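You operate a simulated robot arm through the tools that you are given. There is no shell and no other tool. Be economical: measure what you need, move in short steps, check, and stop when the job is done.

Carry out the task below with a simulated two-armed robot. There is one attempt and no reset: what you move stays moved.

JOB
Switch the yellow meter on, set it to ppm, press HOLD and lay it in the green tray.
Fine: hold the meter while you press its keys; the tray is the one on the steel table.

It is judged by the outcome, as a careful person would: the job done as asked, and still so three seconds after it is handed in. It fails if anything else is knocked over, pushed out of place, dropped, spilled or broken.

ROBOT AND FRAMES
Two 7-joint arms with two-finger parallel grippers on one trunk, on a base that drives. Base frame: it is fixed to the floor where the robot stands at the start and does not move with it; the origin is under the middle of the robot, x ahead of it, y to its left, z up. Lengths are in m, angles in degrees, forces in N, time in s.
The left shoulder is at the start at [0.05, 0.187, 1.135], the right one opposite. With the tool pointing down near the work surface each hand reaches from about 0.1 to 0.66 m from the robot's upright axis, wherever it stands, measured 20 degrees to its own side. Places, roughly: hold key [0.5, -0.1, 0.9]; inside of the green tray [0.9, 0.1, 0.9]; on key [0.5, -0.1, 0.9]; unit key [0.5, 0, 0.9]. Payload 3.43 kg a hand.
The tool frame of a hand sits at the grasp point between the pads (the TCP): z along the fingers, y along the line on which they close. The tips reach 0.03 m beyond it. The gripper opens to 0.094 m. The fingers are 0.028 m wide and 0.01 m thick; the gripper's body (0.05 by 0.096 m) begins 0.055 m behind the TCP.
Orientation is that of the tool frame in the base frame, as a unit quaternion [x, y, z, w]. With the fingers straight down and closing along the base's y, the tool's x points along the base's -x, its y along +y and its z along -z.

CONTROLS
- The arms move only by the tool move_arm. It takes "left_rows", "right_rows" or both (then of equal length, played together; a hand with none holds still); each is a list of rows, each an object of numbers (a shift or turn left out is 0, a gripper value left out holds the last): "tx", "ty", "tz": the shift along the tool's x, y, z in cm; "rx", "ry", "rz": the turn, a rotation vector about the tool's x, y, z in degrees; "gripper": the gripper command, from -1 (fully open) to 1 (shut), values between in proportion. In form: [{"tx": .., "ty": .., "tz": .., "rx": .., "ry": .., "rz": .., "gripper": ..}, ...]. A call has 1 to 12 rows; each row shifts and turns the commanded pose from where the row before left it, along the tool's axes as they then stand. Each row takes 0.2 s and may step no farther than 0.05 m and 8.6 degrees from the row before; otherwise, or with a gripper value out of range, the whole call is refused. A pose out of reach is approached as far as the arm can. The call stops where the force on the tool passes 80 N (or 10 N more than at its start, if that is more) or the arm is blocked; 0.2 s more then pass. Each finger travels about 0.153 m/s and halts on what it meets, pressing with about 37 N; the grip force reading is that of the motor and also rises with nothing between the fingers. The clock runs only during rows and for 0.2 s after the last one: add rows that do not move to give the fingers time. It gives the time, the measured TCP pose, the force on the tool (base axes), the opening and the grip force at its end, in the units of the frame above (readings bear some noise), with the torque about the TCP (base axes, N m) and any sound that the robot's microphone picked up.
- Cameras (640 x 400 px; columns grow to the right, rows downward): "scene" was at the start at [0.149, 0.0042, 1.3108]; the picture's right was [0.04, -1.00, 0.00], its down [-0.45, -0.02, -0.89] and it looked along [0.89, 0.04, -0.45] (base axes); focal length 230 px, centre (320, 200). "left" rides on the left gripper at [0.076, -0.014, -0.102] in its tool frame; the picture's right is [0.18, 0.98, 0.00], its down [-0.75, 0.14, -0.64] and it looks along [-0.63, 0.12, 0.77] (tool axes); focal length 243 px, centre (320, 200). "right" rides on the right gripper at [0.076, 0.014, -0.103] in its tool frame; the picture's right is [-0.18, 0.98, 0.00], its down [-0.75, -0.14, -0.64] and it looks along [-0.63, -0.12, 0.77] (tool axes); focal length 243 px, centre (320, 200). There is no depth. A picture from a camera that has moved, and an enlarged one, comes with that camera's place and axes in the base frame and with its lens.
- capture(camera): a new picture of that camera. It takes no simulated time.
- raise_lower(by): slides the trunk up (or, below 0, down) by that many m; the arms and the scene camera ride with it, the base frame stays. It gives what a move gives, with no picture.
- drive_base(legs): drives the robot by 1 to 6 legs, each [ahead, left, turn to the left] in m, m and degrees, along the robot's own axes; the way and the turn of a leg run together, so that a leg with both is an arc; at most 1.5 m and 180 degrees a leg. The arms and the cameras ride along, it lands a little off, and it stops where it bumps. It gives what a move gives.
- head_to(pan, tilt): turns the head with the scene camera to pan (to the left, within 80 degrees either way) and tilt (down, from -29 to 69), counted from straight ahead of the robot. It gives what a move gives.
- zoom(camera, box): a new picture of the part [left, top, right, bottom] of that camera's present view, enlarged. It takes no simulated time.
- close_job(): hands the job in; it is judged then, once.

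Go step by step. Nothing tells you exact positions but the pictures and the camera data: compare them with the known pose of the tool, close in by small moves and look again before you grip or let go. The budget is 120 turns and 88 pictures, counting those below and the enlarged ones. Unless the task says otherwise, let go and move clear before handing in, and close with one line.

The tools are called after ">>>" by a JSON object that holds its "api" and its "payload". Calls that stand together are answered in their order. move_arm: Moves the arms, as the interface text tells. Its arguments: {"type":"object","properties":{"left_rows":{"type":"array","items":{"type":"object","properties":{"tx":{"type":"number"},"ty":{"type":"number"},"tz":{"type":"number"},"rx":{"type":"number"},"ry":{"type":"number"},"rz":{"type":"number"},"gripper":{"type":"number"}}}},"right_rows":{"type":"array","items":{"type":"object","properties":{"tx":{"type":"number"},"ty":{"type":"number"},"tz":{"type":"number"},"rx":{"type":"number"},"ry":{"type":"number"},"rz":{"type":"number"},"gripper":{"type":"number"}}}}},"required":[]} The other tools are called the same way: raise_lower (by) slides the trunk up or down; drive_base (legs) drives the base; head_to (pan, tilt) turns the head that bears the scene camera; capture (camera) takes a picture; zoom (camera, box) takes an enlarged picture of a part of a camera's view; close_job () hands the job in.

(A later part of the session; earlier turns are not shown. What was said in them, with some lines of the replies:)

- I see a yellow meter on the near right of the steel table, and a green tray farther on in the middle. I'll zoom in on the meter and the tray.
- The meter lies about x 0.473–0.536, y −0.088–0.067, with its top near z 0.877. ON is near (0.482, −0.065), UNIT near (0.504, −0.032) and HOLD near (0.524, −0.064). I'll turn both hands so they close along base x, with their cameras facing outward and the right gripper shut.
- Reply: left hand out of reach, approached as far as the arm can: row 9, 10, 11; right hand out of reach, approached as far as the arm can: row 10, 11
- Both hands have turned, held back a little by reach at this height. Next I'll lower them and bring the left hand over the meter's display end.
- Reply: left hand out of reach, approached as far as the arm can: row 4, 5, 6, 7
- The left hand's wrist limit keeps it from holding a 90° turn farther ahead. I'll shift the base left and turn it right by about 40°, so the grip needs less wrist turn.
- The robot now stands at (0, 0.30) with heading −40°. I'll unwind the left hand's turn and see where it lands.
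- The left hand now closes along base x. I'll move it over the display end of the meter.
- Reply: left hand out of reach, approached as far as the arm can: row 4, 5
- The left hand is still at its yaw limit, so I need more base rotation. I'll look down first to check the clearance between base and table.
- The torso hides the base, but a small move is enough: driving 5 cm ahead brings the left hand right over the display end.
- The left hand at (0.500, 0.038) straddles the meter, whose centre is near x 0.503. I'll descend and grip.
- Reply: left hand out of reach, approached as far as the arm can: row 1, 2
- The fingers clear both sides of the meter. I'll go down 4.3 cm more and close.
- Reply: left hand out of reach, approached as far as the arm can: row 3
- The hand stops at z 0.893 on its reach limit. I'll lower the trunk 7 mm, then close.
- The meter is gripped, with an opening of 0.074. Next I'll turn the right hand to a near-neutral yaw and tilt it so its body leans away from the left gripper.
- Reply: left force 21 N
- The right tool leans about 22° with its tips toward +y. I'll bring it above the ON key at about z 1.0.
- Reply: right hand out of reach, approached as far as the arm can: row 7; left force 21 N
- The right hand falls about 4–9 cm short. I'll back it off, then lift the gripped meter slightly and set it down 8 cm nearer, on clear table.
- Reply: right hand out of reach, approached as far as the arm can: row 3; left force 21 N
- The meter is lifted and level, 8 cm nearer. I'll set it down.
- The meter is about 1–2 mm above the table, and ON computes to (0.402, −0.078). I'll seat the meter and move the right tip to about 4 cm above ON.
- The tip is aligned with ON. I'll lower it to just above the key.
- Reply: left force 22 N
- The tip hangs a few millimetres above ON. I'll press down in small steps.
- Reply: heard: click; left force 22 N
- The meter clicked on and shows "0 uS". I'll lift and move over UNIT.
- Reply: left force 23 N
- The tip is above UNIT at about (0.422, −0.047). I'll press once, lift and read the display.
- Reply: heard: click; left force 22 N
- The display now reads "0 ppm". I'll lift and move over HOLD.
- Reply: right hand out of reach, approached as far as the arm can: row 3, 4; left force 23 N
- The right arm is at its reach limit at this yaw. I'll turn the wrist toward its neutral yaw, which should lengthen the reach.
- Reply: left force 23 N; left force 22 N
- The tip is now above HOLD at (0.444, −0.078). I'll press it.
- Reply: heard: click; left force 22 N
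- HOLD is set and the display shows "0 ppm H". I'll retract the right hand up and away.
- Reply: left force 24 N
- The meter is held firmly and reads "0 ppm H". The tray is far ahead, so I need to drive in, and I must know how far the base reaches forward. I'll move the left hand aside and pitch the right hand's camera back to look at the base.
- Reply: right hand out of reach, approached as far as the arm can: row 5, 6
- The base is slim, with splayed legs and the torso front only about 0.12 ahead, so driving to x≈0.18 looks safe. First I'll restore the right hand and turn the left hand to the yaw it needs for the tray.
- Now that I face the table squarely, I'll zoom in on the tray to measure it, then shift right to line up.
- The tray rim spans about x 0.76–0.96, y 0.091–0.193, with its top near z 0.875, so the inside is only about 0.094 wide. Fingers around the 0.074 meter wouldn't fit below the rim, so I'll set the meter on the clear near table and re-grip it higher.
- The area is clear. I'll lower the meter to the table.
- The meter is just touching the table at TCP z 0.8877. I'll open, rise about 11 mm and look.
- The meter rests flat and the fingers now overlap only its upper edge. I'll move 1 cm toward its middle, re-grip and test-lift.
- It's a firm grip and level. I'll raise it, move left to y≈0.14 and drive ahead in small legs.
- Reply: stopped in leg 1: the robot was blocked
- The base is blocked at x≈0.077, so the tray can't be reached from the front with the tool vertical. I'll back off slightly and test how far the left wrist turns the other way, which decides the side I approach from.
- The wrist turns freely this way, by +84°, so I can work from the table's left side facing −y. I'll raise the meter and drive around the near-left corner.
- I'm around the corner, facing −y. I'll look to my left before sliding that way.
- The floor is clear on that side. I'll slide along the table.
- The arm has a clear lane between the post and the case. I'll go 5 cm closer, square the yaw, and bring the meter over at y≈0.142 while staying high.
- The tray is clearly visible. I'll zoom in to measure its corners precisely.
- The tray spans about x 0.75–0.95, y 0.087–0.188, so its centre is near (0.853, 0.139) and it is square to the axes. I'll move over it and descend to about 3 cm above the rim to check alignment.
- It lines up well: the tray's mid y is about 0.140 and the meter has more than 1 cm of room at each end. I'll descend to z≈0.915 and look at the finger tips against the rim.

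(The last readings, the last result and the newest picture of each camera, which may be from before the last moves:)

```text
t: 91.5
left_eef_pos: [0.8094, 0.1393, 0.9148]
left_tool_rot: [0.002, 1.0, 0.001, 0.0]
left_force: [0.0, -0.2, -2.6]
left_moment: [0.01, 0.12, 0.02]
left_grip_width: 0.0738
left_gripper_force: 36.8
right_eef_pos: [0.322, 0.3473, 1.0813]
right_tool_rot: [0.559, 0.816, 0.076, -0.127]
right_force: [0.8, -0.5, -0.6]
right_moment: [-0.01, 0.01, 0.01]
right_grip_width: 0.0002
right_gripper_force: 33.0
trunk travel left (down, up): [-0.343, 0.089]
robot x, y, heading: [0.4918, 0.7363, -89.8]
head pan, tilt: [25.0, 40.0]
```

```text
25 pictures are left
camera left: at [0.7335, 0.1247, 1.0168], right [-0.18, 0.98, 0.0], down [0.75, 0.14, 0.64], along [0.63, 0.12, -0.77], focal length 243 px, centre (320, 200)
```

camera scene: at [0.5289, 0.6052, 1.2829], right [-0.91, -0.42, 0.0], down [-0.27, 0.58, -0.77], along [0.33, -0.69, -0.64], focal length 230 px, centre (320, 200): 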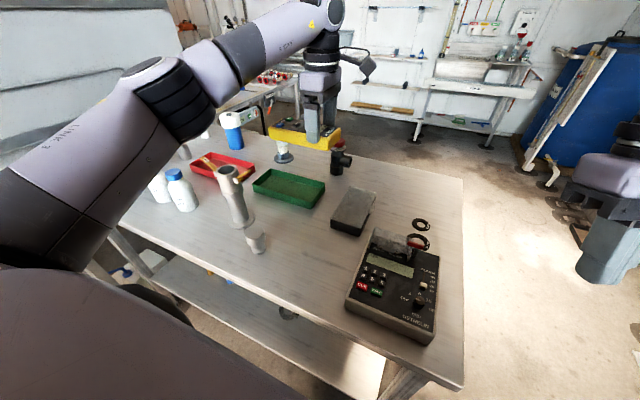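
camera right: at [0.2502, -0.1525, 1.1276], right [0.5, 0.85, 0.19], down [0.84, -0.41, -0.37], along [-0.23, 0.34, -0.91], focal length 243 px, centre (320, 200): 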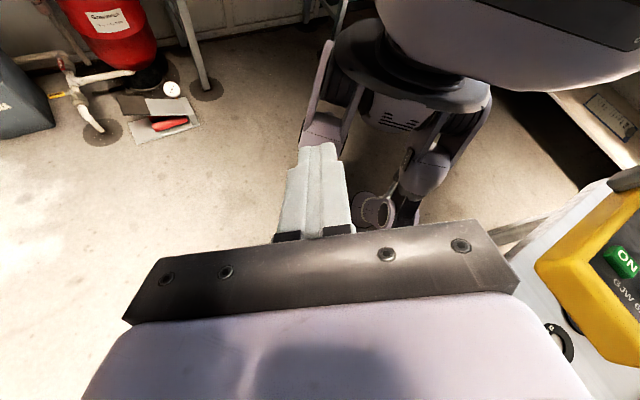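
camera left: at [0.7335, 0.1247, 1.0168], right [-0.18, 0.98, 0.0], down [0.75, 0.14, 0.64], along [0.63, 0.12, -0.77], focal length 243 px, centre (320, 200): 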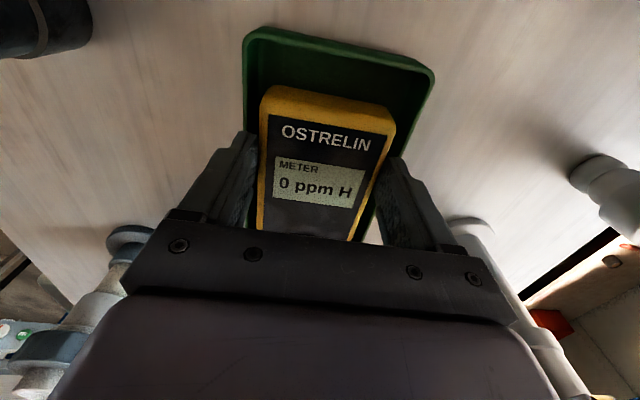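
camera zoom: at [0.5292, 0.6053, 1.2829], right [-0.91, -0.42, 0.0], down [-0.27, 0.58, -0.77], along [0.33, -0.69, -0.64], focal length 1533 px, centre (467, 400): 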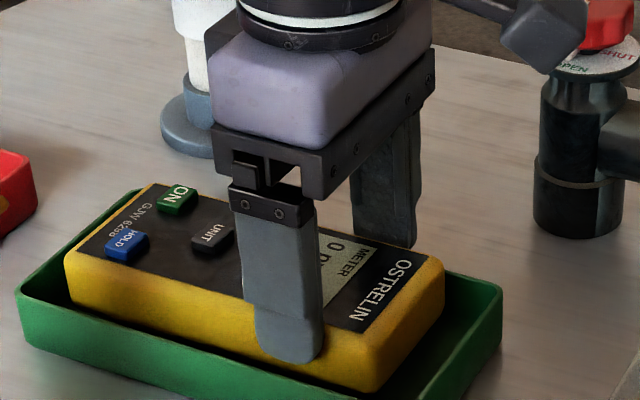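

The meter sits centred in the tray with the tips still above the rim. I'll lower it in small steps while watching the force.

>>> {"api": "move_arm", "payload": {"left_rows": [{"tz": 0.3}, {"tz": 0.3}, {"tz": 0.2}, {}]}}

>>> {"api": "zoom", "payload": {"camera": "scene", "box": [250, 150, 346, 210]}}

>>> {"api": "zoom", "payload": {"camera": "left", "box": [200, 20, 450, 240]}}

```text
t: 92.5
left_eef_pos: [0.8092, 0.1398, 0.909]
left_tool_rot: [0.002, 1.0, -0.002, 0.0]
left_force: [2.5, 0.8, 12.5]
left_moment: [-0.69, 0.06, 0.03]
left_grip_width: 0.0739
left_gripper_force: 37.3
right_eef_pos: [0.321, 0.3474, 1.0807]
right_tool_rot: [0.559, 0.816, 0.074, -0.126]
right_force: [-0.3, 0.1, -0.1]
right_moment: [0.01, -0.06, -0.03]
right_grip_width: 0.0001
right_gripper_force: 33.0
trunk travel left (down, up): [-0.343, 0.089]
robot x, y, heading: [0.4916, 0.7401, -89.8]
head pan, tilt: [25.0, 40.0]
```

```text
6.67 times, centred on (298, 180) of scene
camera zoom: at [0.5286, 0.6068, 1.2833], right [-0.91, -0.43, 0.0], down [-0.27, 0.58, -0.77], along [0.33, -0.69, -0.64], focal length 1533 px, centre (467, 333)
```

zoom: 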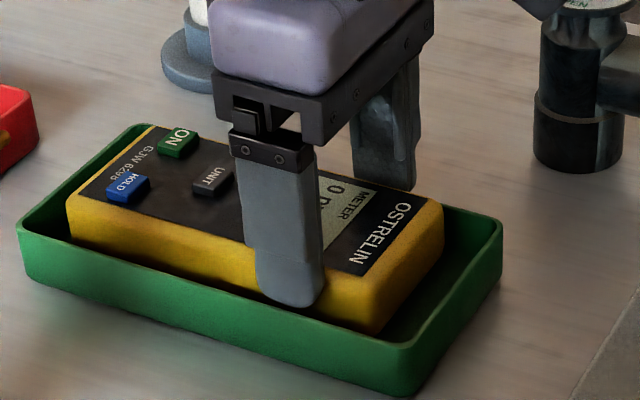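

```text
1.82 times, centred on (325, 130) of left
camera zoom: at [0.734, 0.1254, 1.0123], right [-0.18, 0.98, 0.0], down [0.75, 0.14, 0.64], along [0.63, 0.11, -0.77], focal length 441 px, centre (311, 327)
```

zoom: 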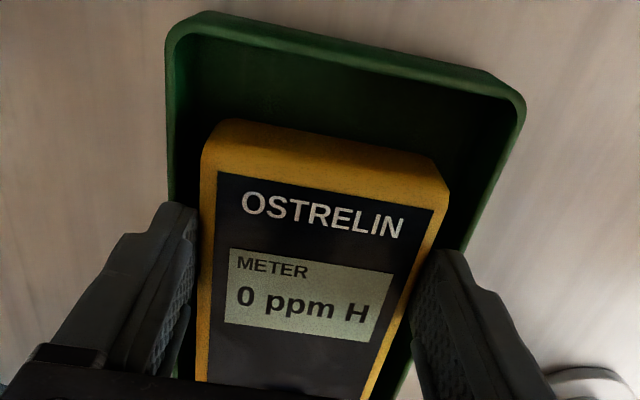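

The −y finger just touched the rim (12 N). I'll rise 2 mm, shift 1 mm, pitch the far end down slightly so it rests first, then open.

>>> {"api": "move_arm", "payload": {"left_rows": [{"tz": -0.2, "ty": 0.1}, {"ry": 2.5}, {}]}}

```text
t: 93.2
left_eef_pos: [0.8107, 0.1412, 0.9101]
left_tool_rot: [0.001, 1.0, -0.001, -0.022]
left_force: [5.5, -10.5, 9.7]
left_moment: [-0.86, -0.21, 0.13]
left_grip_width: 0.0736
left_gripper_force: 37.3
right_eef_pos: [0.3229, 0.3452, 1.0812]
right_tool_rot: [0.559, 0.816, 0.075, -0.125]
right_force: [-0.2, 0.4, 0.1]
right_moment: [0.01, 0.02, 0.03]
right_grip_width: 0.0
right_gripper_force: 32.9
trunk travel left (down, up): [-0.343, 0.089]
robot x, y, heading: [0.4943, 0.7378, -90.0]
head pan, tilt: [25.0, 40.0]
```

The −y finger is still rubbing the rim, so I'll rise 3 mm more before opening.

>>> {"api": "move_arm", "payload": {"left_rows": [{"tz": -0.2}, {"tz": -0.15}, {}]}}

>>> {"api": "zoom", "payload": {"camera": "scene", "box": [240, 140, 352, 210]}}

```text
t: 94.0
left_eef_pos: [0.8091, 0.1423, 0.9118]
left_tool_rot: [0.003, 1.0, 0.001, -0.022]
left_force: [0.1, 0.1, -2.7]
left_moment: [-0.01, 0.13, 0.02]
left_grip_width: 0.0735
left_gripper_force: 36.9
right_eef_pos: [0.3223, 0.347, 1.0809]
right_tool_rot: [0.559, 0.816, 0.076, -0.126]
right_force: [1.2, -0.2, 0.4]
right_moment: [-0.04, 0.01, 0.02]
right_grip_width: 0.0002
right_gripper_force: 33.1
trunk travel left (down, up): [-0.343, 0.089]
robot x, y, heading: [0.4906, 0.7384, -89.9]
head pan, tilt: [25.0, 40.0]
```

```text
5.71 times, centred on (296, 175) of scene
camera zoom: at [0.5291, 0.6053, 1.2828], right [-0.91, -0.42, 0.0], down [-0.27, 0.58, -0.77], along [0.33, -0.69, -0.64], focal length 1314 px, centre (457, 343)
```

zoom: 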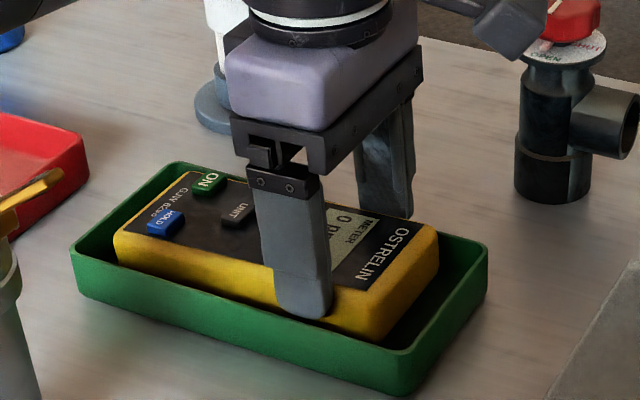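

The hand is now free of the rim and the meter is inside the tray, a few mm up. I'll open to release it.

>>> {"api": "move_arm", "payload": {"left_rows": [{"gripper": -0.75}, {}, {}]}}

>>> {"api": "zoom", "payload": {"camera": "scene", "box": [240, 140, 352, 210]}}

```text
t: 94.8
left_eef_pos: [0.8088, 0.1423, 0.9138]
left_tool_rot: [0.002, 1.0, 0.001, -0.023]
left_force: [0.7, -0.8, -0.4]
left_moment: [0.0, 0.0, -0.01]
left_grip_width: 0.0821
left_gripper_force: 0.0
right_eef_pos: [0.3211, 0.3463, 1.0807]
right_tool_rot: [0.559, 0.816, 0.075, -0.125]
right_force: [0.6, 0.5, 0.2]
right_moment: [-0.02, 0.0, 0.0]
right_grip_width: 0.0
right_gripper_force: 32.7
trunk travel left (down, up): [-0.343, 0.089]
robot x, y, heading: [0.4953, 0.7418, -89.5]
head pan, tilt: [25.0, 40.0]
```

```text
5.71 times, centred on (296, 175) of scene
camera zoom: at [0.5291, 0.6055, 1.283], right [-0.91, -0.42, 0.0], down [-0.27, 0.58, -0.77], along [0.33, -0.69, -0.64], focal length 1314 px, centre (457, 343)
```

zoom: 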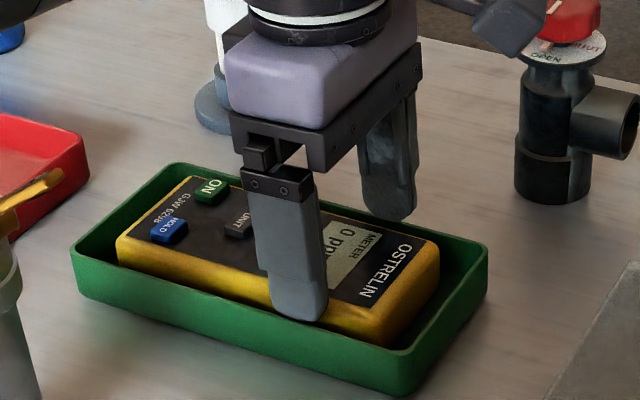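

The meter has settled flat in the tray. I'll raise the hand straight up and back away, then check.

>>> {"api": "move_arm", "payload": {"left_rows": [{"tz": -2}, {"tz": -4}, {"tz": -4}, {"tz": -4}, {"tz": -3}, {"tx": 4}, {"tx": 4}, {"tx": 4}, {"tx": 4}, {}]}}

>>> {"api": "zoom", "payload": {"camera": "scene", "box": [240, 140, 352, 210]}}

>>> {"api": "capture", "payload": {"camera": "left"}}

>>> {"api": "capture", "payload": {"camera": "scene"}}

```text
t: 97.0
left_eef_pos: [0.6593, 0.1415, 1.0889]
left_tool_rot: [0.002, 1.0, 0.0, -0.021]
left_force: [0.6, -0.7, 0.4]
left_moment: [0.01, -0.02, -0.01]
left_grip_width: 0.0823
left_gripper_force: 0.1
right_eef_pos: [0.3212, 0.3463, 1.0812]
right_tool_rot: [0.559, 0.816, 0.075, -0.126]
right_force: [-0.4, 0.2, -0.4]
right_moment: [0.01, 0.03, 0.02]
right_grip_width: 0.0002
right_gripper_force: 33.2
trunk travel left (down, up): [-0.343, 0.089]
robot x, y, heading: [0.4937, 0.741, -89.5]
head pan, tilt: [25.0, 40.0]
```

```text
5.71 times, centred on (296, 175) of scene
camera zoom: at [0.5293, 0.6055, 1.2829], right [-0.91, -0.43, 0.0], down [-0.27, 0.58, -0.77], along [0.33, -0.69, -0.64], focal length 1314 px, centre (457, 343)
```

zoom: 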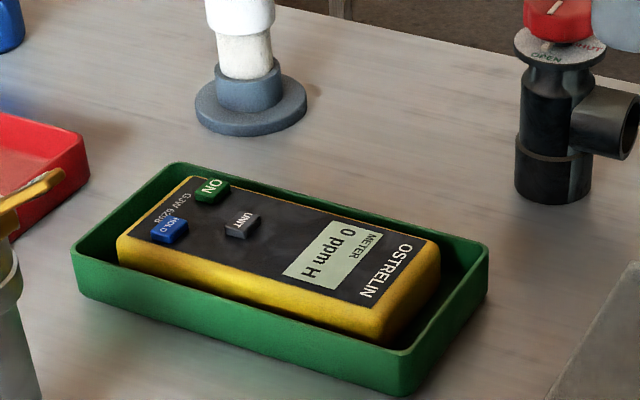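

```text
19 pictures are left
camera left: at [0.5871, 0.1266, 1.1944], right [-0.18, 0.98, 0.01], down [0.78, 0.14, 0.61], along [0.6, 0.12, -0.79], focal length 243 px, centre (320, 200)
```

left: 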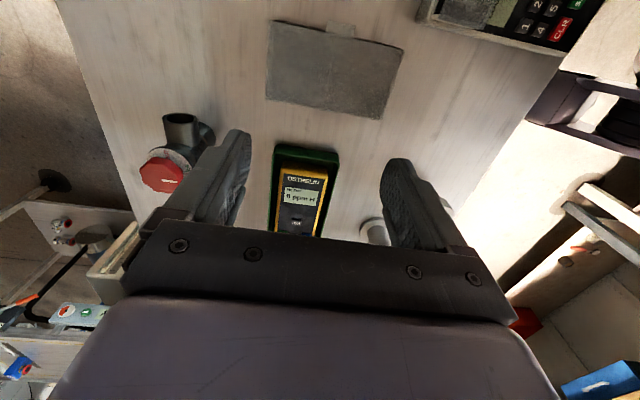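

```text
18 pictures are left
camera scene: at [0.5293, 0.6055, 1.2829], right [-0.91, -0.43, 0.0], down [-0.27, 0.58, -0.77], along [0.33, -0.69, -0.64], focal length 230 px, centre (320, 200)
```

scene: 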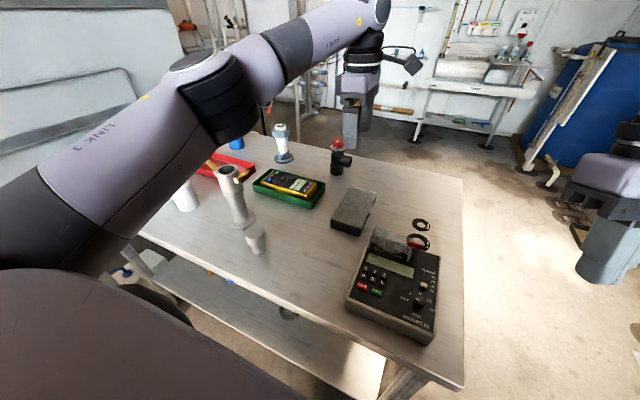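

The meter lies flat in the green tray showing "0 ppm H", everything else stands where it was, and both hands are clear. I'm handing it in.

>>> {"api": "close_job", "payload": {}}

```text
The job is handed in.
```

The yellow meter is on, set to ppm with HOLD active (display reads "0 ppm H"), and lying flat in the green tray on the steel table.
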